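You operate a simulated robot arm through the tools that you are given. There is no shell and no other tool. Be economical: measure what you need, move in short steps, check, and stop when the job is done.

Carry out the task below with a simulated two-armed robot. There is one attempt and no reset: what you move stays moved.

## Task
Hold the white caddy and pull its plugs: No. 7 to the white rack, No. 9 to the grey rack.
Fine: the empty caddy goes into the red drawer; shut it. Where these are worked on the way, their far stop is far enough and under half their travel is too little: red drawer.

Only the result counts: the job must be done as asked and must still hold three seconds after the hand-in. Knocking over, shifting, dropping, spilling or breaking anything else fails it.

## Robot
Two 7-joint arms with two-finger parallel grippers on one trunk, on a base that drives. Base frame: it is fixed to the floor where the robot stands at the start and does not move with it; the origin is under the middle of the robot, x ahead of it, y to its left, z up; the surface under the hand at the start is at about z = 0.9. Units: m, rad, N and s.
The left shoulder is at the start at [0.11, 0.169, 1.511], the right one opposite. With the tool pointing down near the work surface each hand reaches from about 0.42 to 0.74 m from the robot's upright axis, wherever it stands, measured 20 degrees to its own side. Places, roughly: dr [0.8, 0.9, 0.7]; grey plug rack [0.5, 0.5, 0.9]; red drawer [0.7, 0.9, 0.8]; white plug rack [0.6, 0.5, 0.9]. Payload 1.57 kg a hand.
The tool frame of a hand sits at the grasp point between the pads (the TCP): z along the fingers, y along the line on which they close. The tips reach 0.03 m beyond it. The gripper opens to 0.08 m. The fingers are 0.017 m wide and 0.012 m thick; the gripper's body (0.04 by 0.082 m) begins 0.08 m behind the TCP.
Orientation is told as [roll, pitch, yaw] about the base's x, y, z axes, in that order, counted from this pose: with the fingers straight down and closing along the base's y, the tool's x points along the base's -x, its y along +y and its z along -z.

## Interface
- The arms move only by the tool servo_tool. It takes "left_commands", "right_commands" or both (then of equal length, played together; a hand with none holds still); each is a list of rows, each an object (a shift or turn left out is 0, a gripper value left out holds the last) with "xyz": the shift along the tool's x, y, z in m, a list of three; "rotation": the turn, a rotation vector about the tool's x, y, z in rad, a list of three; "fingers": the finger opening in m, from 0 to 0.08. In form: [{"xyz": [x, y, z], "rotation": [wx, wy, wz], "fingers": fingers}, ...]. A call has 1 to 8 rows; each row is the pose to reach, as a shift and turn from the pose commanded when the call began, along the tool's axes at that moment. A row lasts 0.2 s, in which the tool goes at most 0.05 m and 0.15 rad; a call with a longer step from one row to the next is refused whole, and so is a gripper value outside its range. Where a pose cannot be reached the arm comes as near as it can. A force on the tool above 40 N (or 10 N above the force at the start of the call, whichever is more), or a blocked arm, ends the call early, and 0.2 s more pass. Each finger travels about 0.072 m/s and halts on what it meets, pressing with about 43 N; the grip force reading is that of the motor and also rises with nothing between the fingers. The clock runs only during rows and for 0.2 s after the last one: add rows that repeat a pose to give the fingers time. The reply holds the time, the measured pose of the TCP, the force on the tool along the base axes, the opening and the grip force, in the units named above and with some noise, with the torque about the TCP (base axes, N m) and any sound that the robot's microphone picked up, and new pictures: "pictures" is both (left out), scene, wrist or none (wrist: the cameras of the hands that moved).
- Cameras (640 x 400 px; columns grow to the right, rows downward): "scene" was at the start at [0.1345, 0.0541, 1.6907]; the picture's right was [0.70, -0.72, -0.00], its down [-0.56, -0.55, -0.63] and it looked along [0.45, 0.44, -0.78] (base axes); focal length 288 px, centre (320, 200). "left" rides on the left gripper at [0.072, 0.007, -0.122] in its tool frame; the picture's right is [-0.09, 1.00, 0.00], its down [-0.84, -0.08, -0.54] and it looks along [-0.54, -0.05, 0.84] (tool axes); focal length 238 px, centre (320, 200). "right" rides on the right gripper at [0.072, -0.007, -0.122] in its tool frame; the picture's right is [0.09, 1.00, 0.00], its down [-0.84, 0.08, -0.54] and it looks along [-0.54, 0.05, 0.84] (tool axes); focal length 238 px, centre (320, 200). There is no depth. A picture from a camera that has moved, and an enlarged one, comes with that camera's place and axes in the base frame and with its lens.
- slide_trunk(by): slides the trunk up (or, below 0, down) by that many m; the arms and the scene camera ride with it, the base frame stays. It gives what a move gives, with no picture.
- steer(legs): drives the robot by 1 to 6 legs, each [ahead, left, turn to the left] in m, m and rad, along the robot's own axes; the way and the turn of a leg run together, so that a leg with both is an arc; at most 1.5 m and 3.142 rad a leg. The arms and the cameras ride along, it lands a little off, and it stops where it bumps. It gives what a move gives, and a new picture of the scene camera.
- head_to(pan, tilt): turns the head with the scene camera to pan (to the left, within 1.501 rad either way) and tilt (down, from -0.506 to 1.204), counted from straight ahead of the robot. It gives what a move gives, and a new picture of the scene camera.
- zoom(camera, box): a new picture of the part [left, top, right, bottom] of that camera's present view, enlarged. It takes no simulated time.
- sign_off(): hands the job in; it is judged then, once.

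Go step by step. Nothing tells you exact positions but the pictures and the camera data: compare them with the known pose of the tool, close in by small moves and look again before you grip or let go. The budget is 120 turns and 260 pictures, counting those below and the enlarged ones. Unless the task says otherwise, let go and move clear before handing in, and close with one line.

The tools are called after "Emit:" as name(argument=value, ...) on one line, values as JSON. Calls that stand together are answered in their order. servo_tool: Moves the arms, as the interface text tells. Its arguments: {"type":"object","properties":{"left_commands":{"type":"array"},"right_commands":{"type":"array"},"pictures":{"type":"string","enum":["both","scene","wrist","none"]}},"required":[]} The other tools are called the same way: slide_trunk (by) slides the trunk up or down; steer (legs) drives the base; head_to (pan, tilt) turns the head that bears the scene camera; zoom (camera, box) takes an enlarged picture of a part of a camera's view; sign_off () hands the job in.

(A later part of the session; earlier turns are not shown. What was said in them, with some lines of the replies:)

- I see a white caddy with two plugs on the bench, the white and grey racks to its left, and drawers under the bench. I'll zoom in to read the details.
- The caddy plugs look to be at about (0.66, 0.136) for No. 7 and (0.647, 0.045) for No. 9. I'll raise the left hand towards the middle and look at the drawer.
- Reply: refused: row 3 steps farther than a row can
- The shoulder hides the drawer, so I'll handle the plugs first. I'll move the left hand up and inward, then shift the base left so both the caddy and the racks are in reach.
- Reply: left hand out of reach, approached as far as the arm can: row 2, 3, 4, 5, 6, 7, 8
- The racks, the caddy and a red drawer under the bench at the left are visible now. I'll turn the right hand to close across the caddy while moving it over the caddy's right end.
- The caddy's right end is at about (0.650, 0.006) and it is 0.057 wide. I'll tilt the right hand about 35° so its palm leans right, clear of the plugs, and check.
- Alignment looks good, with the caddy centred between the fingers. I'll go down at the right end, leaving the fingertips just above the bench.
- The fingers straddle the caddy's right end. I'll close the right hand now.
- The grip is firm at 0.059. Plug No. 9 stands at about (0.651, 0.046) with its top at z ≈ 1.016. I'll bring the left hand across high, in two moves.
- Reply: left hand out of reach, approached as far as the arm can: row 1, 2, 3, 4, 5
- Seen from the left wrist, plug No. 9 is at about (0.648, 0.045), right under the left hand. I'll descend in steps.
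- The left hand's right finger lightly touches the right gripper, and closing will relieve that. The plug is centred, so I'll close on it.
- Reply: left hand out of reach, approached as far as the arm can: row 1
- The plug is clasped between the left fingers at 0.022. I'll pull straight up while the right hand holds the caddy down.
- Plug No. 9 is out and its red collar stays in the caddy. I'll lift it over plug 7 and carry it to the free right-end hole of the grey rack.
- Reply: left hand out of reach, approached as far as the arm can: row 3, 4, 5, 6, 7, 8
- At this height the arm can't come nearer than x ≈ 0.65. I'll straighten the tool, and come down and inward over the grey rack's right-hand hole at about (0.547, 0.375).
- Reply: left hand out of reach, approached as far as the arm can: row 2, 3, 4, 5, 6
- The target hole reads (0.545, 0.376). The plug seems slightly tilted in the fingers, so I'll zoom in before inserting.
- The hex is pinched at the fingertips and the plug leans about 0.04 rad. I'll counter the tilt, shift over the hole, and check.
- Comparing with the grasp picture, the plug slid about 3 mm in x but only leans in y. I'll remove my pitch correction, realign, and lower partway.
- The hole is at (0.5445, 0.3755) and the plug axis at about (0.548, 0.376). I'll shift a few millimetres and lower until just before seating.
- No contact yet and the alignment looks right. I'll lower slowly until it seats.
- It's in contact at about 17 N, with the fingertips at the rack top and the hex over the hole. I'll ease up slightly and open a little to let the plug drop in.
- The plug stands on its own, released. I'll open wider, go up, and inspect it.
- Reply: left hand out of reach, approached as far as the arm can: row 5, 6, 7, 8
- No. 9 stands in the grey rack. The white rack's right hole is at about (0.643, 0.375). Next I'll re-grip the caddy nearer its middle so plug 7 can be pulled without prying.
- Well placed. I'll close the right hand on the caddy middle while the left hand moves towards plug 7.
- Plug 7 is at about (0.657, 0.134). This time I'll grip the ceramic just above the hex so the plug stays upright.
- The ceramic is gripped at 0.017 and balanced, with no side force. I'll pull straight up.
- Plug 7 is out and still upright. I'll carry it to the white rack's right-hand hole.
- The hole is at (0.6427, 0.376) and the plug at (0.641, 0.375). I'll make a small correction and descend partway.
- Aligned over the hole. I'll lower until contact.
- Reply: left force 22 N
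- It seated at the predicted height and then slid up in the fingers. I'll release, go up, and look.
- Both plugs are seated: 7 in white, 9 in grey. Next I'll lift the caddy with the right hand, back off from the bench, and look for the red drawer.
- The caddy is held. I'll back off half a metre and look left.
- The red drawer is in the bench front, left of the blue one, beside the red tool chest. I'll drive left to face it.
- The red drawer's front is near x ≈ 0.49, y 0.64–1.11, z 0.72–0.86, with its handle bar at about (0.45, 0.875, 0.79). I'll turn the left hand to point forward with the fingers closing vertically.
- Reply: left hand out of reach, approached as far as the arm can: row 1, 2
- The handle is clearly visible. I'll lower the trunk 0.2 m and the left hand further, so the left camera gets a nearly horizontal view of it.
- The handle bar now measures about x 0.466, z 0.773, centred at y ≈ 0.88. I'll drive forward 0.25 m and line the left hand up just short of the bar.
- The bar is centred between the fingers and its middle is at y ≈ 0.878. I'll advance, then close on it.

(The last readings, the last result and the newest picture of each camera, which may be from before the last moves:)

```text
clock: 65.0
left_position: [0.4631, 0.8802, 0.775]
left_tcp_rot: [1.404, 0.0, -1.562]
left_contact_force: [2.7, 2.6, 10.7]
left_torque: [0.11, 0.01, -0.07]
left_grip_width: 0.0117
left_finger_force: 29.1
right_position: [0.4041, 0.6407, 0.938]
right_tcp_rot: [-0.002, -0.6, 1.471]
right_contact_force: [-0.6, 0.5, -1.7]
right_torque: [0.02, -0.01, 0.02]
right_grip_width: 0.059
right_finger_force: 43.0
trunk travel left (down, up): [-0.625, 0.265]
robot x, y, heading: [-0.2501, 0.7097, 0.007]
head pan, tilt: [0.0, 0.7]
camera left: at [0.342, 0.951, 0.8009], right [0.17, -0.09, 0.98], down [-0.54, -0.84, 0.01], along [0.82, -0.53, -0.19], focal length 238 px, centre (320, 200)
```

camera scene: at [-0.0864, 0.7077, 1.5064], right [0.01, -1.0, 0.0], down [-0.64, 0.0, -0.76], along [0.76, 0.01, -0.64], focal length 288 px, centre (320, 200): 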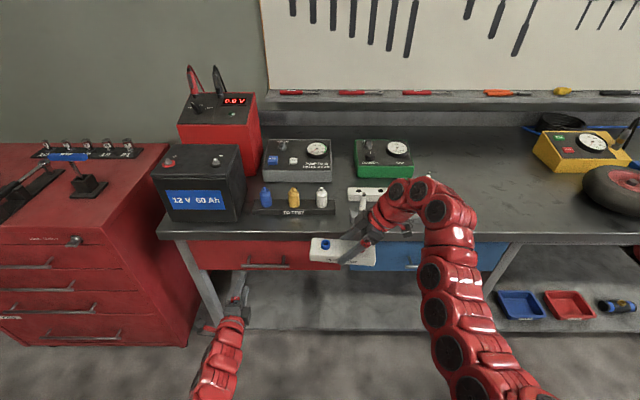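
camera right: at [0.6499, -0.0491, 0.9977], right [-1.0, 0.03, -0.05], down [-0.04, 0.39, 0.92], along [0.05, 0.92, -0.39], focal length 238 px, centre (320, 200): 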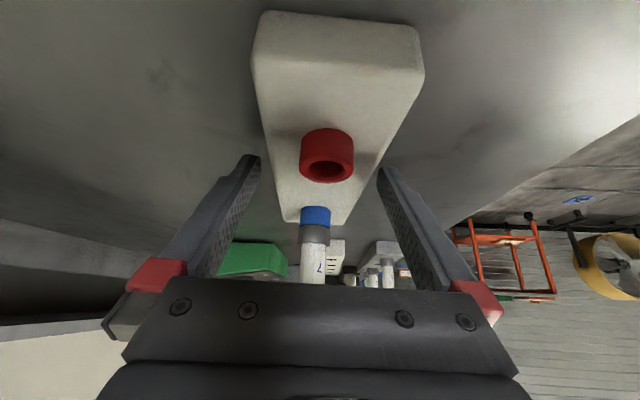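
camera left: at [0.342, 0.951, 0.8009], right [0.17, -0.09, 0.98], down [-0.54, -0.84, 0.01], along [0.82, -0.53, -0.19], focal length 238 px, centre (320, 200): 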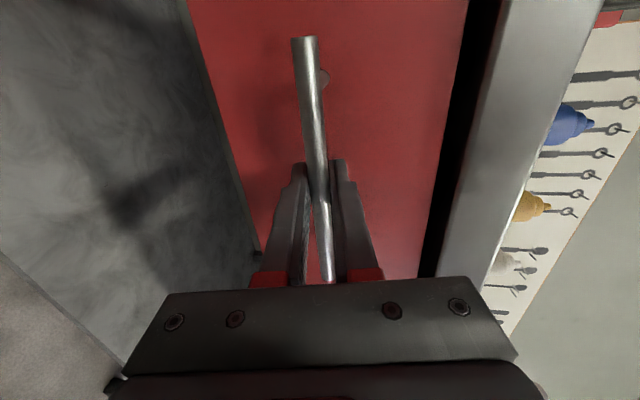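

The handle is gripped. I'll pull the drawer toward me with the arm first.

Emit:
servo_tool(left_commands=[{"xyz": [0, -0.0034, -0.02]}, {"xyz": [0, -0.0068, -0.04]}, {"xyz": [0, -0.0102, -0.06]}, {"xyz": [0, -0.0136, -0.08]}, {"xyz": [0, -0.017, -0.1]}, {"xyz": [0, -0.0204, -0.12]}, {"xyz": [0, -0.0238, -0.14]}, {"xyz": [0, -0.0238, -0.14]}])

```text
clock: 66.8
left_position: [0.3203, 0.8805, 0.7757]
left_tcp_rot: [1.404, 0.0, -1.563]
left_contact_force: [-0.6, 14.5, 20.1]
left_torque: [0.13, 0.03, 0.13]
left_grip_width: 0.0118
left_finger_force: 28.6
right_position: [0.4024, 0.6407, 0.9377]
right_tcp_rot: [-0.001, -0.599, 1.473]
right_contact_force: [1.3, 0.3, -0.6]
right_torque: [-0.05, 0.01, -0.02]
right_grip_width: 0.0591
right_finger_force: 43.1
trunk travel left (down, up): [-0.625, 0.265]
robot x, y, heading: [-0.2537, 0.705, 0.008]
head pan, tilt: [0.0, 0.7]
camera scene: at [-0.0893, 0.7091, 1.5068], right [0.01, -1.0, 0.0], down [-0.64, -0.01, -0.77], along [0.77, 0.0, -0.64], focal length 288 px, centre (320, 200)
camera left: at [0.1994, 0.9507, 0.801], right [0.17, -0.09, 0.98], down [-0.54, -0.84, 0.01], along [0.83, -0.53, -0.19], focal length 238 px, centre (320, 200)
```

scene: 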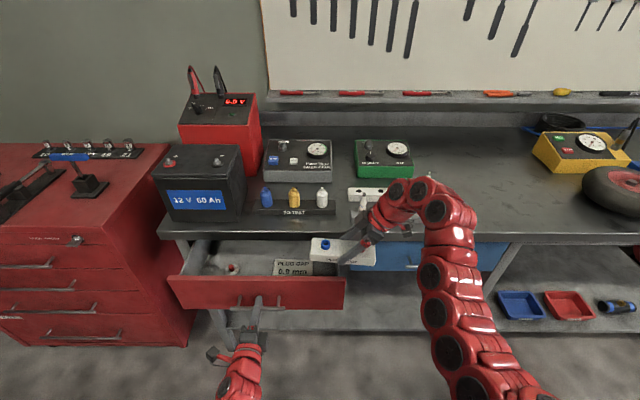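
left: 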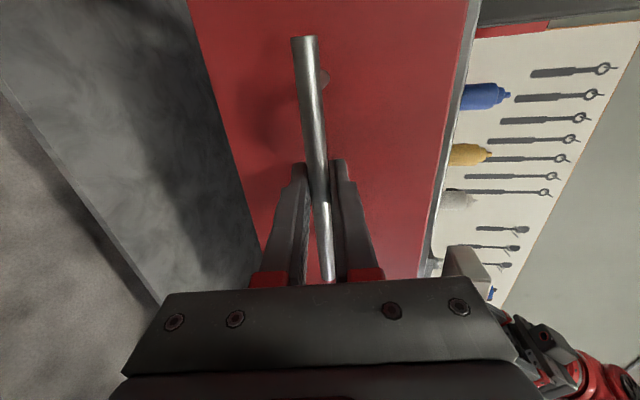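

The drawer slides well and is about 14 cm out. I'll pull further until the stop.

Emit:
servo_tool(left_commands=[{"xyz": [0.001, -0.0034, -0.02]}, {"xyz": [0.002, -0.0068, -0.04]}, {"xyz": [0.002, -0.0102, -0.06]}, {"xyz": [0.002, -0.0136, -0.08]}, {"xyz": [0.002, -0.017, -0.1]}, {"xyz": [0.002, -0.0204, -0.12]}, {"xyz": [0.002, -0.0238, -0.14]}])

```text
clock: 68.5
left_position: [0.1782, 0.8802, 0.7751]
left_tcp_rot: [1.403, -0.002, -1.562]
left_contact_force: [-1.8, 13.2, 27.4]
left_torque: [0.07, 0.01, 0.08]
left_grip_width: 0.0115
left_finger_force: 29.1
right_position: [0.4019, 0.6421, 0.9388]
right_tcp_rot: [-0.001, -0.598, 1.473]
right_contact_force: [0.0, -0.9, -1.1]
right_torque: [0.0, 0.0, -0.01]
right_grip_width: 0.0589
right_finger_force: 42.9
trunk travel left (down, up): [-0.625, 0.265]
robot x, y, heading: [-0.2517, 0.7076, 0.006]
head pan, tilt: [0.0, 0.7]
camera scene: at [-0.0904, 0.7086, 1.507], right [0.01, -1.0, 0.0], down [-0.64, 0.0, -0.77], along [0.77, 0.0, -0.64], focal length 288 px, centre (320, 200)
camera left: at [0.057, 0.9506, 0.8009], right [0.17, -0.09, 0.98], down [-0.54, -0.84, 0.02], along [0.83, -0.53, -0.19], focal length 238 px, centre (320, 200)
```

scene: 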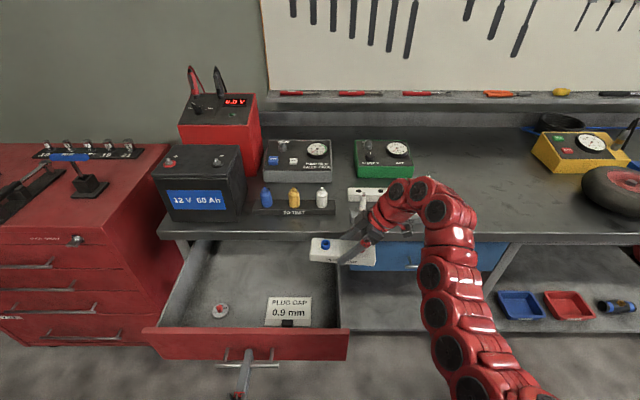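
left: 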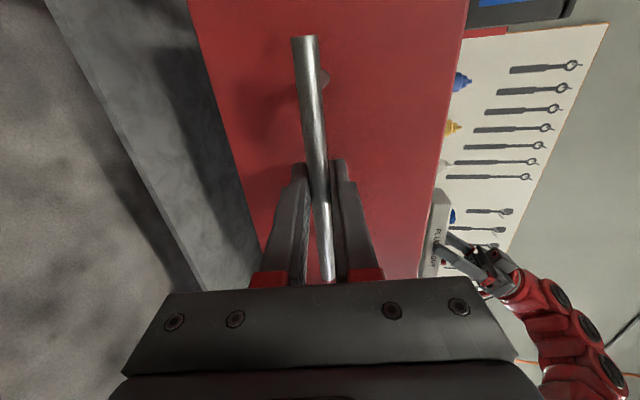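

Emit:
servo_tool(left_commands=[{"xyz": [0, -0.0034, -0.02]}, {"xyz": [0, -0.0068, -0.04]}, {"xyz": [0, -0.0095, -0.055]}, {"xyz": [0, -0.0095, -0.055]}], pictures="none")

Emit:
zoom(camera="scene", box=[130, 220, 390, 400])

```text
clock: 69.1
left_position: [0.1416, 0.8797, 0.7755]
left_tcp_rot: [1.41, 0.0, -1.58]
left_contact_force: [0.8, 12.5, -1.9]
left_torque: [0.27, 0.07, 0.71]
left_grip_width: 0.0118
left_finger_force: 28.8
right_position: [0.404, 0.6486, 0.9371]
right_tcp_rot: [-0.001, -0.592, 1.471]
right_contact_force: [0.1, 0.3, 0.0]
right_torque: [-0.05, 0.01, -0.03]
right_grip_width: 0.0588
right_finger_force: 42.7
trunk travel left (down, up): [-0.625, 0.265]
robot x, y, heading: [-0.2486, 0.7041, 0.005]
head pan, tilt: [0.0, 0.7]
stopped in row 3 (left hand): the force on the tool passed its limit at 43 N (the readings are from after the stop); the commanded pose is now the measured one
```

```text
2.22 times, centred on (260, 310) of scene
camera zoom: at [-0.0853, 0.7188, 1.5058], right [0.01, -1.0, 0.01], down [-0.65, -0.01, -0.76], along [0.76, 0.0, -0.65], focal length 639 px, centre (453, -44)
```

zoom: 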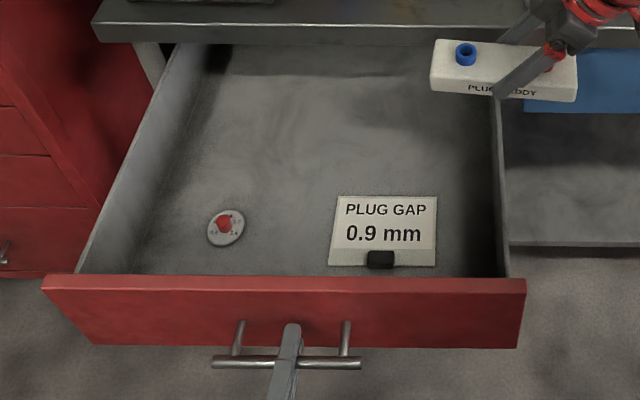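

The drawer is at its far stop, and there is free space in the back behind the card and gauge. The left hand keeps the handle while I carry the caddy over the drawer's back area.

Emit:
servo_tool(right_commands=[{"xyz": [-0.034, 0.003, 0.023]}, {"xyz": [-0.068, 0.006, 0.046]}, {"xyz": [-0.1, 0.009, 0.069]}, {"xyz": [-0.134, 0.012, 0.092]}, {"xyz": [-0.169, 0.0145, 0.1156]}, {"xyz": [-0.169, 0.0145, 0.1156]}])

Emit:
zoom(camera="scene", box=[130, 220, 390, 400])

```text
clock: 70.5
left_position: [0.1419, 0.8796, 0.7737]
left_tcp_rot: [1.411, -0.006, -1.581]
left_contact_force: [2.3, 10.8, -13.5]
left_torque: [0.25, 0.05, 0.39]
left_grip_width: 0.0115
left_finger_force: 28.9
right_position: [0.4117, 0.8519, 0.935]
right_tcp_rot: [-0.001, -0.592, 1.471]
right_contact_force: [-0.2, 0.2, -0.2]
right_torque: [-0.04, -0.01, -0.02]
right_grip_width: 0.059
right_finger_force: 43.5
trunk travel left (down, up): [-0.625, 0.265]
robot x, y, heading: [-0.2511, 0.7054, 0.003]
head pan, tilt: [0.0, 0.7]
camera scene: at [-0.0856, 0.719, 1.506], right [0.01, -1.0, 0.01], down [-0.65, -0.01, -0.76], along [0.76, 0.0, -0.65], focal length 288 px, centre (320, 200)
camera right: at [0.4064, 0.7243, 0.9956], right [-1.0, 0.02, -0.05], down [-0.04, 0.4, 0.92], along [0.04, 0.92, -0.4], focal length 238 px, centre (320, 200)
```

scene: 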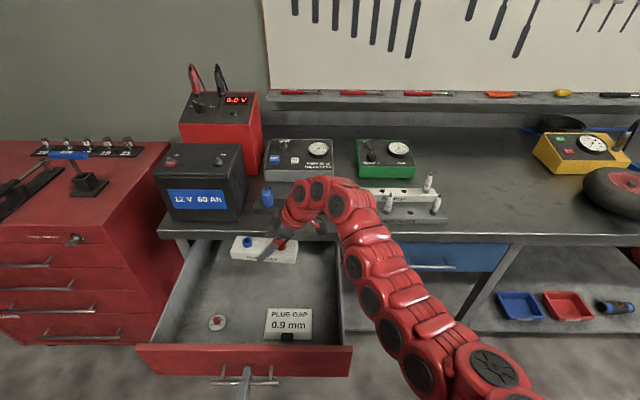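
right: 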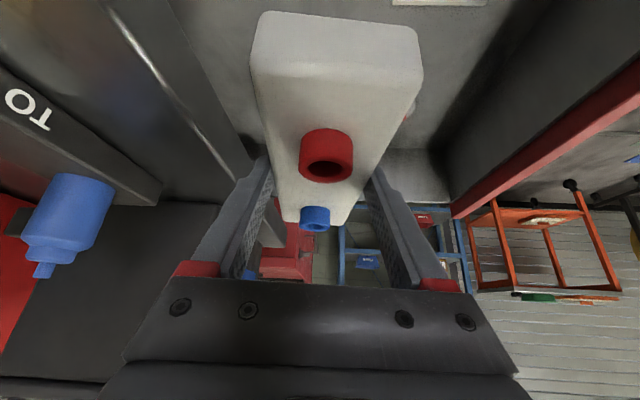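

```text
2.22 times, centred on (260, 310) of scene
camera zoom: at [-0.0856, 0.719, 1.506], right [0.01, -1.0, 0.01], down [-0.65, -0.01, -0.76], along [0.76, 0.0, -0.65], focal length 639 px, centre (453, -44)
```

zoom: 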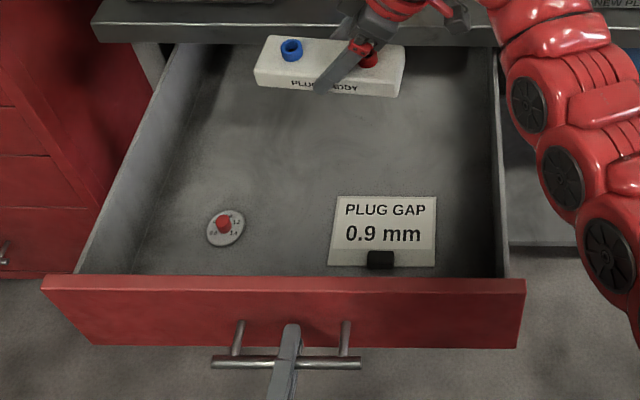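

I'll nudge the caddy slightly left and toward me, clear of the card and bench edge, then lower it into the drawer.

Emit:
servo_tool(right_commands=[{"xyz": [-0.0302, 0.0157, 0.0207]}, {"xyz": [-0.0302, 0.0157, 0.0207]}, {"xyz": [-0.0076, 0.0157, 0.0537]}, {"xyz": [0.015, 0.0157, 0.0867]}, {"xyz": [0.0376, 0.0157, 0.1197]}, {"xyz": [0.0376, 0.0157, 0.1197]}])

Emit:
zoom(camera="scene", box=[130, 220, 390, 400])

```text
clock: 71.9
left_position: [0.1424, 0.8802, 0.7741]
left_tcp_rot: [1.41, -0.006, -1.581]
left_contact_force: [1.9, 8.5, -22.8]
left_torque: [0.14, 0.01, -0.13]
left_grip_width: 0.0116
left_finger_force: 29.0
right_position: [0.3994, 0.8886, 0.8152]
right_tcp_rot: [0.0, -0.592, 1.474]
right_contact_force: [0.2, 0.5, -1.2]
right_torque: [-0.03, -0.02, -0.01]
right_grip_width: 0.0591
right_finger_force: 43.3
trunk travel left (down, up): [-0.625, 0.265]
robot x, y, heading: [-0.2491, 0.7065, 0.007]
head pan, tilt: [0.0, 0.7]
camera scene: at [-0.0855, 0.7191, 1.5062], right [0.01, -1.0, 0.01], down [-0.65, -0.01, -0.76], along [0.76, 0.0, -0.65], focal length 288 px, centre (320, 200)
camera right: at [0.3942, 0.7609, 0.8764], right [-1.0, 0.02, -0.05], down [-0.04, 0.4, 0.92], along [0.04, 0.92, -0.4], focal length 238 px, centre (320, 200)
```

scene: 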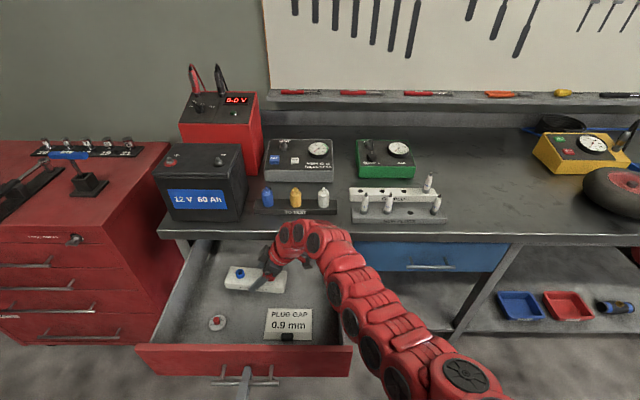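
right: 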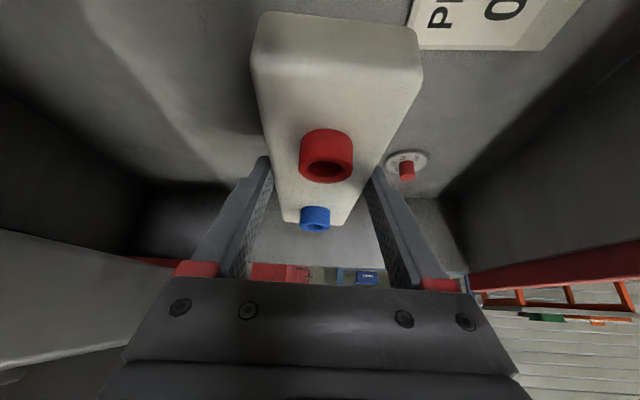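

```text
2.22 times, centred on (260, 310) of scene
camera zoom: at [-0.0855, 0.7191, 1.5062], right [0.01, -1.0, 0.01], down [-0.65, -0.01, -0.76], along [0.76, 0.0, -0.65], focal length 639 px, centre (453, -44)
```

zoom: 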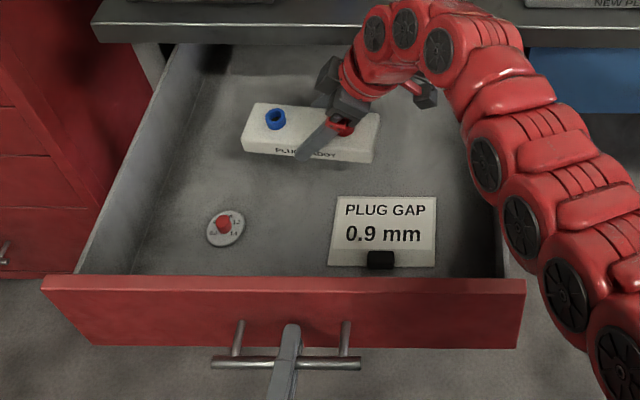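

Emit:
servo_tool(right_commands=[{"xyz": [0.0112, 0, 0.0166]}, {"xyz": [0.0223, 0, 0.0332]}, {"xyz": [0.0279, 0, 0.0415]}, {"xyz": [0.0318, 0, 0.0473]}, {"xyz": [0.0318, 0, 0.0473]}], pictures="wrist")

Emit:
zoom(camera="scene", box=[130, 220, 390, 400])

```text
clock: 73.1
left_position: [0.1412, 0.8799, 0.7757]
left_tcp_rot: [1.41, -0.005, -1.581]
left_contact_force: [0.3, 5.0, -30.3]
left_torque: [0.16, 0.06, 0.0]
left_grip_width: 0.0118
left_finger_force: 28.7
right_position: [0.3997, 0.8878, 0.7552]
right_tcp_rot: [0.001, -0.591, 1.471]
right_contact_force: [0.2, -0.3, -1.0]
right_torque: [-0.04, 0.03, -0.01]
right_grip_width: 0.0589
right_finger_force: 43.5
trunk travel left (down, up): [-0.625, 0.265]
robot x, y, heading: [-0.2537, 0.7044, 0.006]
head pan, tilt: [0.0, 0.7]
camera right: at [0.3946, 0.761, 0.8187], right [-1.0, 0.02, -0.05], down [-0.04, 0.4, 0.92], along [0.04, 0.92, -0.4], focal length 238 px, centre (320, 200)
```

right: 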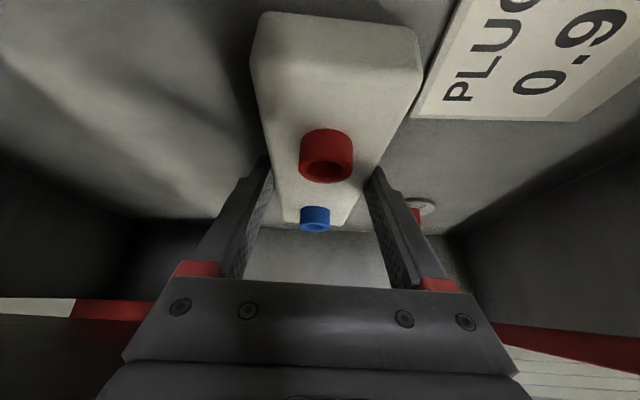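

```text
2.22 times, centred on (260, 310) of scene
camera zoom: at [-0.0855, 0.7191, 1.5062], right [0.01, -1.0, 0.01], down [-0.65, -0.01, -0.76], along [0.76, 0.0, -0.65], focal length 639 px, centre (453, -44)
```

zoom: 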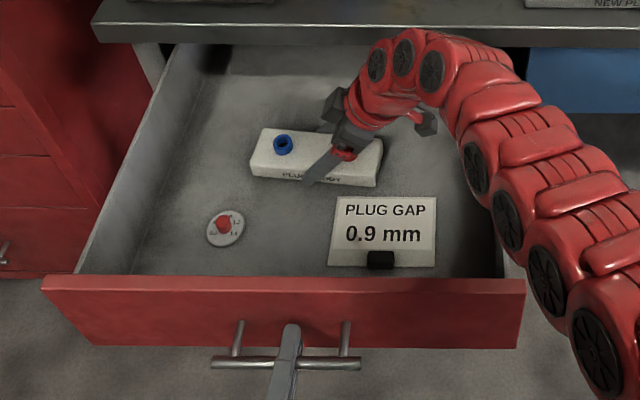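

The caddy's front edge would come close to the card, so I'll shift it 15 mm back first and then lower gently to the floor.

Emit:
servo_tool(right_commands=[{"xyz": [-0.0012, -0.0149, 0.0008]}, {"xyz": [-0.0012, -0.0149, 0.0008]}, {"xyz": [0.0016, -0.0149, 0.005]}, {"xyz": [0.0044, -0.0149, 0.0091]}, {"xyz": [0.006, -0.0149, 0.0116]}, {"xyz": [0.006, -0.0149, 0.0116]}], pictures="none")

Emit:
zoom(camera="scene", box=[200, 230, 330, 320])

```text
clock: 74.0
left_position: [0.1413, 0.8796, 0.7744]
left_tcp_rot: [1.409, -0.002, -1.58]
left_contact_force: [1.6, 12.6, -2.4]
left_torque: [0.23, 0.04, 0.72]
left_grip_width: 0.0117
left_finger_force: 30.0
right_position: [0.4149, 0.888, 0.7556]
right_tcp_rot: [-0.007, -0.597, 1.47]
right_contact_force: [0.6, -0.9, 1.2]
right_torque: [-0.24, 0.08, 0.01]
right_grip_width: 0.059
right_finger_force: 43.0
right hand out of reach, approached as far as the arm can: row 4
trunk travel left (down, up): [-0.625, 0.265]
robot x, y, heading: [-0.2517, 0.7064, 0.004]
head pan, tilt: [0.0, 0.7]
stopped in row 4 (left hand): the force on the tool passed its limit at 40 N (the readings are from after the stop); the commanded pose is now the measured one
```

```text
4.44 times, centred on (265, 275) of scene
camera zoom: at [-0.0857, 0.7185, 1.5065], right [0.01, -1.0, 0.01], down [-0.65, -0.01, -0.76], along [0.76, 0.0, -0.65], focal length 1278 px, centre (564, -133)
```

zoom: 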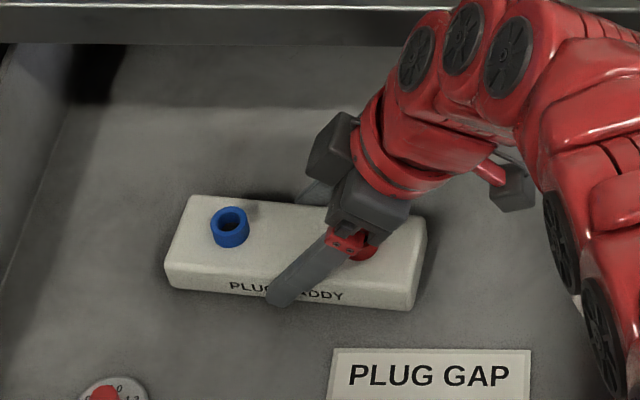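

The left hand's side-load stopped that move. I'll loosen the left grip on the handle, then lower the caddy a little more and read the force.

Emit:
servo_tool(left_commands=[{"fingers": 0.03}, {"fingers": 0.04}, {"fingers": 0.04}], pictures="none")

Emit:
servo_tool(right_commands=[{"xyz": [0.0011, 0, 0.0017]}, {"xyz": [0.0022, 0, 0.0033]}, {"xyz": [0.0033, 0, 0.005]}, {"xyz": [0.0033, 0, 0.005]}], pictures="none")

```text
clock: 74.8
left_position: [0.1415, 0.8796, 0.7752]
left_tcp_rot: [1.409, -0.005, -1.58]
left_contact_force: [0.7, 0.8, -0.3]
left_torque: [-0.01, 0.0, 0.04]
left_grip_width: 0.04
left_finger_force: 0.0
right_position: [0.4161, 0.8873, 0.7549]
right_tcp_rot: [-0.005, -0.598, 1.472]
right_contact_force: [-0.1, -0.9, 2.6]
right_torque: [0.01, 0.04, 0.05]
right_grip_width: 0.0589
right_finger_force: 42.7
trunk travel left (down, up): [-0.625, 0.265]
robot x, y, heading: [-0.2511, 0.7045, 0.002]
head pan, tilt: [0.0, 0.7]
```

```text
clock: 75.8
left_position: [0.1405, 0.8798, 0.7757]
left_tcp_rot: [1.409, -0.002, -1.58]
left_contact_force: [0.6, 0.4, -0.1]
left_torque: [-0.05, 0.0, 0.0]
left_grip_width: 0.0398
left_finger_force: 0.0
right_position: [0.4131, 0.8874, 0.7527]
right_tcp_rot: [-0.009, -0.6, 1.475]
right_contact_force: [1.7, 6.2, 37.7]
right_torque: [0.57, 0.06, -0.03]
right_grip_width: 0.059
right_finger_force: 42.8
right hand out of reach, approached as far as the arm can: row 3, 4
trunk travel left (down, up): [-0.625, 0.265]
robot x, y, heading: [-0.2541, 0.7054, 0.008]
head pan, tilt: [0.0, 0.7]
```

The caddy rests on the drawer floor. I'll ease off, open the right hand, and lift it clear.

Emit:
servo_tool(right_commands=[{"xyz": [-0.0022, 0, -0.0035]}, {"xyz": [-0.0022, 0, -0.0035], "fingers": 0.07}, {"xyz": [-0.0022, 0, -0.0035], "fingers": 0.075}, {"xyz": [-0.0022, 0, -0.0035]}], pictures="wrist")

Emit:
zoom(camera="scene", box=[200, 230, 330, 320])

```text
clock: 76.8
left_position: [0.1412, 0.8788, 0.7752]
left_tcp_rot: [1.408, -0.005, -1.582]
left_contact_force: [-0.1, 0.3, -0.7]
left_torque: [0.01, 0.0, -0.01]
left_grip_width: 0.0397
left_finger_force: 0.1
right_position: [0.412, 0.8837, 0.7524]
right_tcp_rot: [-0.002, -0.596, 1.471]
right_contact_force: [-0.3, 0.0, -0.3]
right_torque: [-0.04, 0.0, -0.02]
right_grip_width: 0.0748
right_finger_force: 0.1
trunk travel left (down, up): [-0.625, 0.265]
robot x, y, heading: [-0.2535, 0.7046, 0.006]
head pan, tilt: [0.0, 0.7]
camera right: at [0.4063, 0.7565, 0.8145], right [-1.0, 0.03, -0.05], down [-0.04, 0.39, 0.92], along [0.04, 0.92, -0.39], focal length 238 px, centre (320, 200)
```

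right: 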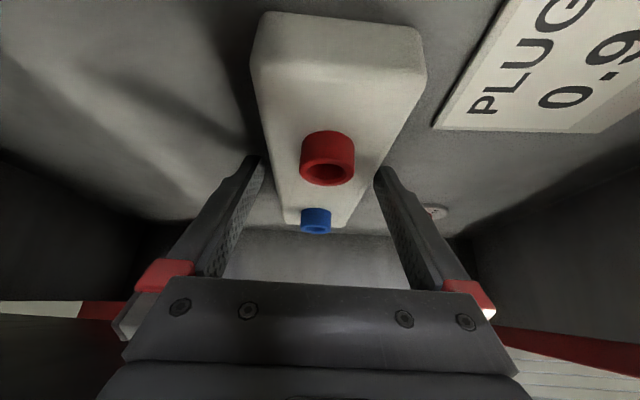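

```text
4.44 times, centred on (265, 275) of scene
camera zoom: at [-0.0864, 0.7185, 1.5063], right [0.01, -1.0, 0.01], down [-0.64, -0.01, -0.76], along [0.76, 0.0, -0.64], focal length 1278 px, centre (564, -133)
```

zoom: 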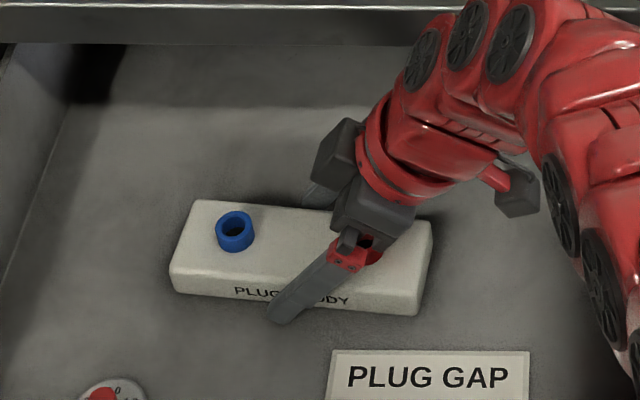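

Released and the caddy sits flat. I'll raise the right hand straight up and then move it right.

Emit:
servo_tool(right_commands=[{"xyz": [-0.0168, 0, -0.0248]}, {"xyz": [-0.0392, 0, -0.058]}, {"xyz": [-0.0616, 0, -0.091]}, {"xyz": [-0.084, 0, -0.124]}, {"xyz": [-0.1064, 0, -0.157]}, {"xyz": [-0.1232, 0, -0.182]}, {"xyz": [-0.1232, 0, -0.182]}], pictures="none")

Emit:
servo_tool(right_commands=[{"xyz": [0.033, 0.01, -0.0226]}, {"xyz": [0.066, 0.02, -0.0452]}, {"xyz": [0.099, 0.03, -0.0678]}, {"xyz": [0.132, 0.04, -0.0904]}, {"xyz": [0.165, 0.04, -0.113]}, {"xyz": [0.165, 0.04, -0.113]}], pictures="scene")

Emit:
zoom(camera="scene", box=[130, 220, 390, 400])

```text
clock: 78.4
left_position: [0.1413, 0.8793, 0.7748]
left_tcp_rot: [1.41, -0.004, -1.581]
left_contact_force: [-0.3, 0.5, -0.2]
left_torque: [0.02, 0.0, 0.01]
left_grip_width: 0.0401
left_finger_force: 0.0
right_position: [0.4118, 0.8827, 0.9737]
right_tcp_rot: [-0.005, -0.597, 1.47]
right_contact_force: [-0.1, 0.6, -0.1]
right_torque: [0.0, -0.01, 0.05]
right_grip_width: 0.0751
right_finger_force: 0.2
trunk travel left (down, up): [-0.625, 0.265]
robot x, y, heading: [-0.2558, 0.7033, 0.006]
head pan, tilt: [0.0, 0.7]
```

```text
clock: 79.8
left_position: [0.1407, 0.8805, 0.7755]
left_tcp_rot: [1.409, -0.003, -1.581]
left_contact_force: [0.2, 1.0, 0.4]
left_torque: [0.03, 0.03, -0.03]
left_grip_width: 0.0399
left_finger_force: 0.1
right_position: [0.3862, 0.6923, 0.9743]
right_tcp_rot: [-0.003, -0.596, 1.471]
right_contact_force: [0.2, -0.7, -0.3]
right_torque: [0.01, -0.01, -0.04]
right_grip_width: 0.0751
right_finger_force: 0.0
right hand out of reach, approached as far as the arm can: row 3, 4, 5, 6
trunk travel left (down, up): [-0.625, 0.265]
robot x, y, heading: [-0.2524, 0.7041, 0.001]
head pan, tilt: [0.0, 0.7]
camera scene: at [-0.086, 0.7186, 1.5064], right [0.01, -1.0, 0.01], down [-0.65, -0.01, -0.76], along [0.76, 0.0, -0.65], focal length 288 px, centre (320, 200)
```

scene: 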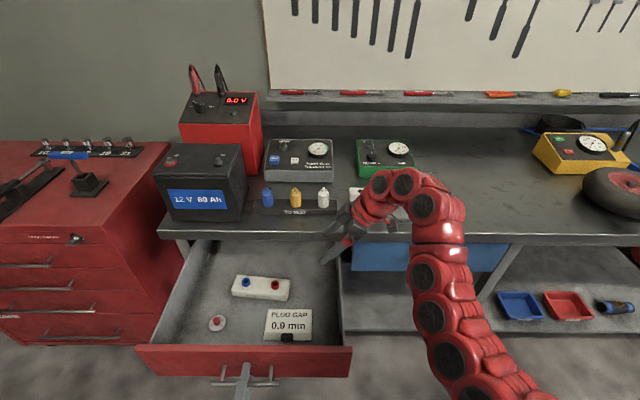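

```text
2.22 times, centred on (260, 310) of scene
camera zoom: at [-0.086, 0.7186, 1.5064], right [0.01, -1.0, 0.01], down [-0.65, -0.01, -0.76], along [0.76, 0.0, -0.65], focal length 639 px, centre (453, -44)
```

zoom: 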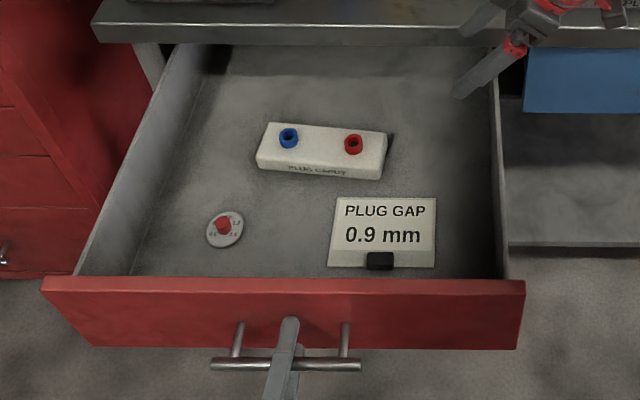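

The caddy lies in the drawer, clear of everything. I'll re-grip the handle and push the drawer shut smoothly.

Emit:
servo_tool(left_commands=[{"fingers": 0.02}, {"fingers": 0.002}, {"fingers": 0.002}, {"xyz": [0.0001, 0.0016, 0.0099]}, {"xyz": [0.0003, 0.0048, 0.0296]}, {"xyz": [0.0006, 0.0088, 0.0543]}, {"xyz": [0.0008, 0.0128, 0.079]}, {"xyz": [0.001, 0.0168, 0.1036]}], pictures="none")

Emit:
servo_tool(left_commands=[{"xyz": [0.0002, 0.0032, 0.0197]}, {"xyz": [0.0005, 0.0072, 0.0444]}, {"xyz": [0.0007, 0.0112, 0.0691]}, {"xyz": [0.001, 0.0152, 0.0938]}, {"xyz": [0.0012, 0.0192, 0.1184]}, {"xyz": [0.0014, 0.0224, 0.138]}, {"xyz": [0.0016, 0.0248, 0.153]}, {"xyz": [0.0016, 0.0256, 0.158]}])

```text
clock: 81.6
left_position: [0.2478, 0.874, 0.7748]
left_tcp_rot: [1.409, 0.003, -1.583]
left_contact_force: [1.6, 6.9, -17.2]
left_torque: [-0.25, -0.07, -0.19]
left_grip_width: 0.0119
left_finger_force: 28.8
right_position: [0.3861, 0.6858, 0.9727]
right_tcp_rot: [-0.002, -0.607, 1.47]
right_contact_force: [0.4, 0.1, -0.3]
right_torque: [0.02, 0.0, 0.01]
right_grip_width: 0.075
right_finger_force: 0.1
trunk travel left (down, up): [-0.625, 0.265]
robot x, y, heading: [-0.2527, 0.7032, 0.006]
head pan, tilt: [0.0, 0.7]
```

```text
clock: 83.4
left_position: [0.4066, 0.8745, 0.7757]
left_tcp_rot: [1.407, 0.004, -1.582]
left_contact_force: [-1.5, 6.6, -23.0]
left_torque: [-0.36, -0.05, -0.47]
left_grip_width: 0.0115
left_finger_force: 29.6
right_position: [0.3853, 0.6852, 0.9725]
right_tcp_rot: [0.0, -0.605, 1.469]
right_contact_force: [0.2, -0.3, -0.1]
right_torque: [-0.01, -0.02, -0.01]
right_grip_width: 0.075
right_finger_force: 0.2
trunk travel left (down, up): [-0.625, 0.265]
robot x, y, heading: [-0.2494, 0.704, 0.008]
head pan, tilt: [0.0, 0.7]
camera scene: at [-0.0847, 0.7085, 1.5061], right [0.01, -1.0, 0.0], down [-0.65, 0.0, -0.76], along [0.76, 0.0, -0.65], focal length 288 px, centre (320, 200)
camera left: at [0.2873, 0.9479, 0.8006], right [0.16, -0.1, 0.98], down [-0.56, -0.83, 0.01], along [0.82, -0.55, -0.19], focal length 238 px, centre (320, 200)
```

scene: 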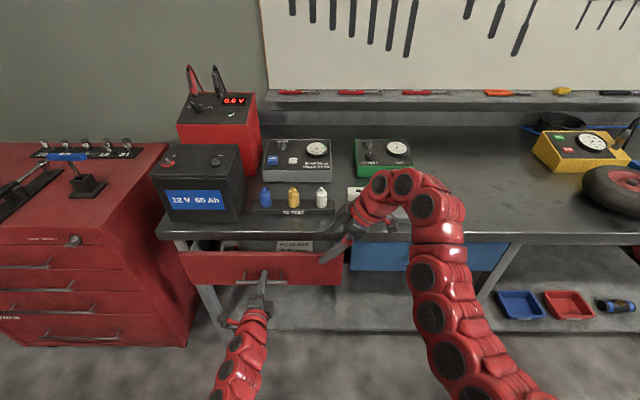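
left: 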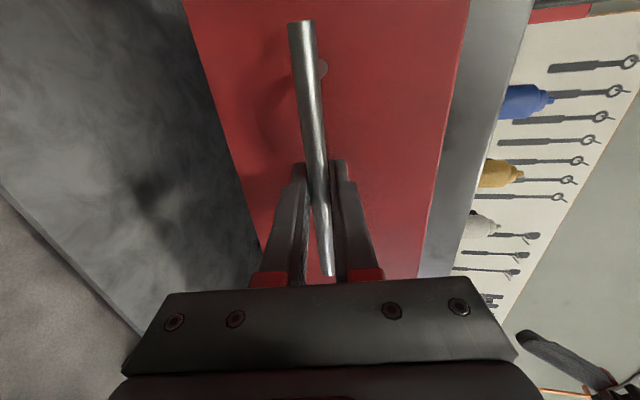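

About 6 cm remain. I'll push the rest slowly until the stop.

Emit:
servo_tool(left_commands=[{"xyz": [0.0001, 0.001, 0.0148]}, {"xyz": [0.0003, 0.004, 0.0296]}, {"xyz": [0.0004, 0.006, 0.042]}, {"xyz": [0.0005, 0.0075, 0.0513]}, {"xyz": [0.0006, 0.0085, 0.0577]}, {"xyz": [0.0006, 0.009, 0.062]}, {"xyz": [0.0006, 0.0095, 0.065]}])

Emit:
zoom(camera="scene", box=[150, 210, 370, 330])

```text
clock: 85.1
left_position: [0.4698, 0.8742, 0.7744]
left_tcp_rot: [1.407, 0.003, -1.577]
left_contact_force: [-6.5, 1.6, -0.5]
left_torque: [-0.36, -0.24, -0.37]
left_grip_width: 0.0118
left_finger_force: 29.0
right_position: [0.3831, 0.685, 0.975]
right_tcp_rot: [-0.005, -0.607, 1.473]
right_contact_force: [0.2, -0.4, -1.2]
right_torque: [0.02, -0.01, 0.04]
right_grip_width: 0.075
right_finger_force: 0.1
trunk travel left (down, up): [-0.625, 0.265]
robot x, y, heading: [-0.2517, 0.7049, 0.003]
head pan, tilt: [0.0, 0.7]
stopped in row 7 (left hand): the force on the tool passed its limit at 45 N (the readings are from after the stop); the commanded pose is now the measured one
camera scene: at [-0.0891, 0.7071, 1.507], right [0.01, -1.0, 0.0], down [-0.64, 0.0, -0.77], along [0.77, 0.0, -0.64], focal length 288 px, centre (320, 200)
camera left: at [0.3493, 0.9469, 0.8], right [0.16, -0.1, 0.98], down [-0.55, -0.83, 0.01], along [0.82, -0.55, -0.19], focal length 238 px, centre (320, 200)
```

scene: 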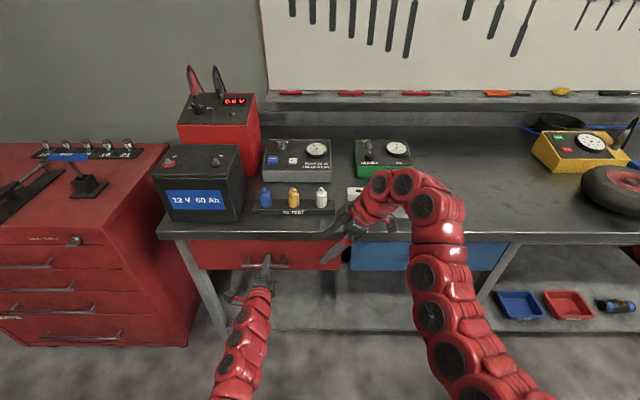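
left: 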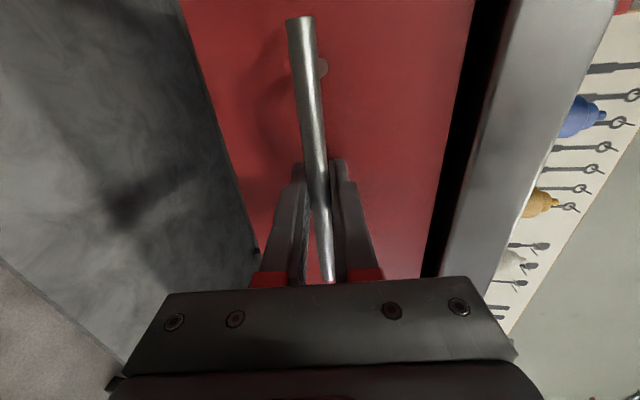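

```text
2.91 times, centred on (260, 270) of scene
camera zoom: at [-0.0891, 0.7071, 1.507], right [0.01, -1.0, 0.0], down [-0.64, 0.0, -0.77], along [0.77, 0.0, -0.64], focal length 836 px, centre (494, -4)
```

zoom: 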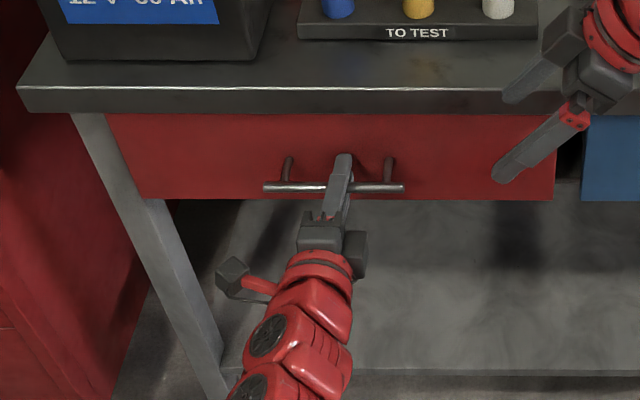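

The drawer is at its closed stop. I'll release the handle and back the left hand straight out.

Emit:
servo_tool(left_commands=[{"fingers": 0.03}, {"fingers": 0.05}, {"fingers": 0.05}, {"xyz": [0, -0.0033, -0.02]}, {"xyz": [0, -0.0082, -0.05]}, {"xyz": [0, -0.0147, -0.09]}, {"xyz": [0, -0.0212, -0.13]}, {"xyz": [0, -0.0212, -0.13]}])

Emit:
steer(legs=[[-0.25, 0, 0]])

```text
clock: 86.9
left_position: [0.3378, 0.8751, 0.7743]
left_tcp_rot: [1.407, 0.004, -1.58]
left_contact_force: [-0.5, 0.4, 0.7]
left_torque: [0.01, -0.01, -0.03]
left_grip_width: 0.0498
left_finger_force: 0.0
right_position: [0.3849, 0.6849, 0.9747]
right_tcp_rot: [-0.001, -0.607, 1.471]
right_contact_force: [0.4, 0.3, -0.2]
right_torque: [0.0, 0.01, 0.01]
right_grip_width: 0.0749
right_finger_force: 0.0
trunk travel left (down, up): [-0.625, 0.265]
robot x, y, heading: [-0.2537, 0.7043, 0.002]
head pan, tilt: [0.0, 0.7]
camera scene: at [-0.0874, 0.7068, 1.5064], right [0.01, -1.0, 0.0], down [-0.64, 0.0, -0.76], along [0.76, 0.0, -0.64], focal length 288 px, centre (320, 200)
camera left: at [0.2184, 0.9474, 0.8004], right [0.16, -0.1, 0.98], down [-0.55, -0.83, 0.01], along [0.82, -0.55, -0.19], focal length 238 px, centre (320, 200)
```

scene: 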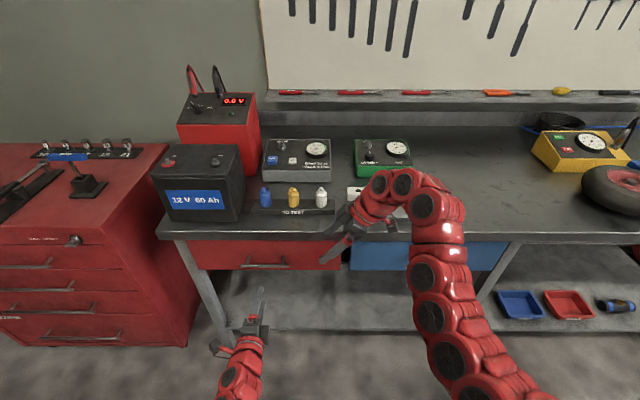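
left: 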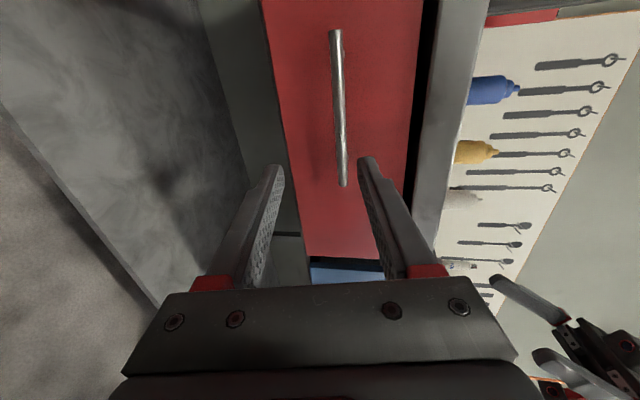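

```text
clock: 88.7
left_position: [0.0896, 0.8727, 0.7756]
left_tcp_rot: [1.407, 0.002, -1.581]
left_contact_force: [0.1, -0.2, 0.8]
left_torque: [0.03, 0.0, 0.02]
left_grip_width: 0.0502
left_finger_force: 0.1
right_position: [0.1355, 0.683, 0.9749]
right_tcp_rot: [-0.002, -0.605, 1.471]
right_contact_force: [-0.2, 0.9, 0.3]
right_torque: [0.01, 0.01, -0.03]
right_grip_width: 0.0751
right_finger_force: 0.1
trunk travel left (down, up): [-0.625, 0.265]
robot x, y, heading: [-0.4987, 0.7009, 0.001]
head pan, tilt: [0.0, 0.7]
camera scene: at [-0.3373, 0.7055, 1.5066], right [0.0, -1.0, 0.0], down [-0.64, 0.0, -0.77], along [0.77, 0.0, -0.64], focal length 288 px, centre (320, 200)
```

scene: 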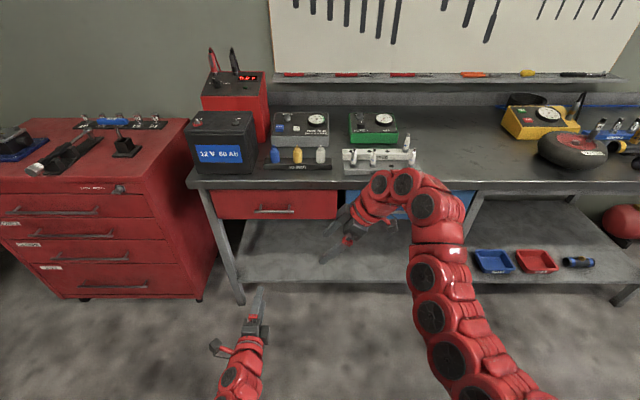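

Emit:
zoom(camera="scene", box=[320, 130, 440, 205])

Emit:
zoom(camera="scene", box=[190, 170, 350, 260])

```text
5.33 times, centred on (380, 168) of scene
camera zoom: at [-0.3373, 0.7055, 1.5066], right [0.0, -1.0, 0.0], down [-0.64, 0.0, -0.77], along [0.77, 0.0, -0.64], focal length 1533 px, centre (0, 373)
```

zoom: 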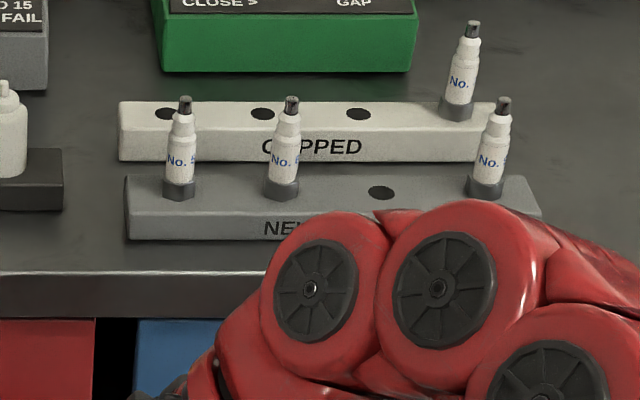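

```text
4.00 times, centred on (270, 215) of scene
camera zoom: at [-0.3373, 0.7055, 1.5066], right [0.0, -1.0, 0.0], down [-0.64, 0.0, -0.77], along [0.77, 0.0, -0.64], focal length 1150 px, centre (520, 140)
```

zoom: 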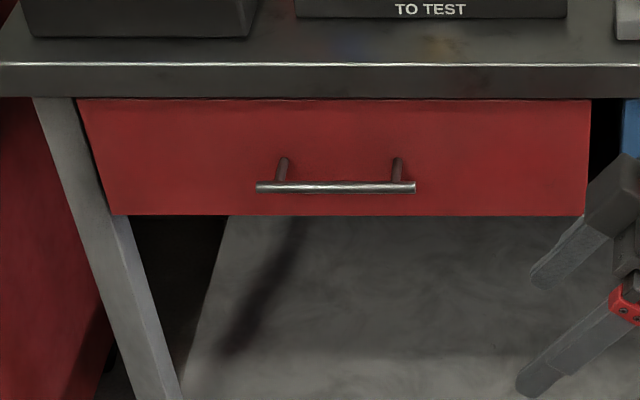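

Both plugs stand seated in their racks, the red drawer is shut with the caddy inside, and both hands are clear. I'm handing in.

Emit:
sign_off()

```text
The job is handed in.
```

The job is done and handed in: plug No. 7 is in the white rack, No. 9 is in the grey rack, and the empty caddy is in the shut red drawer, with both hands clear.
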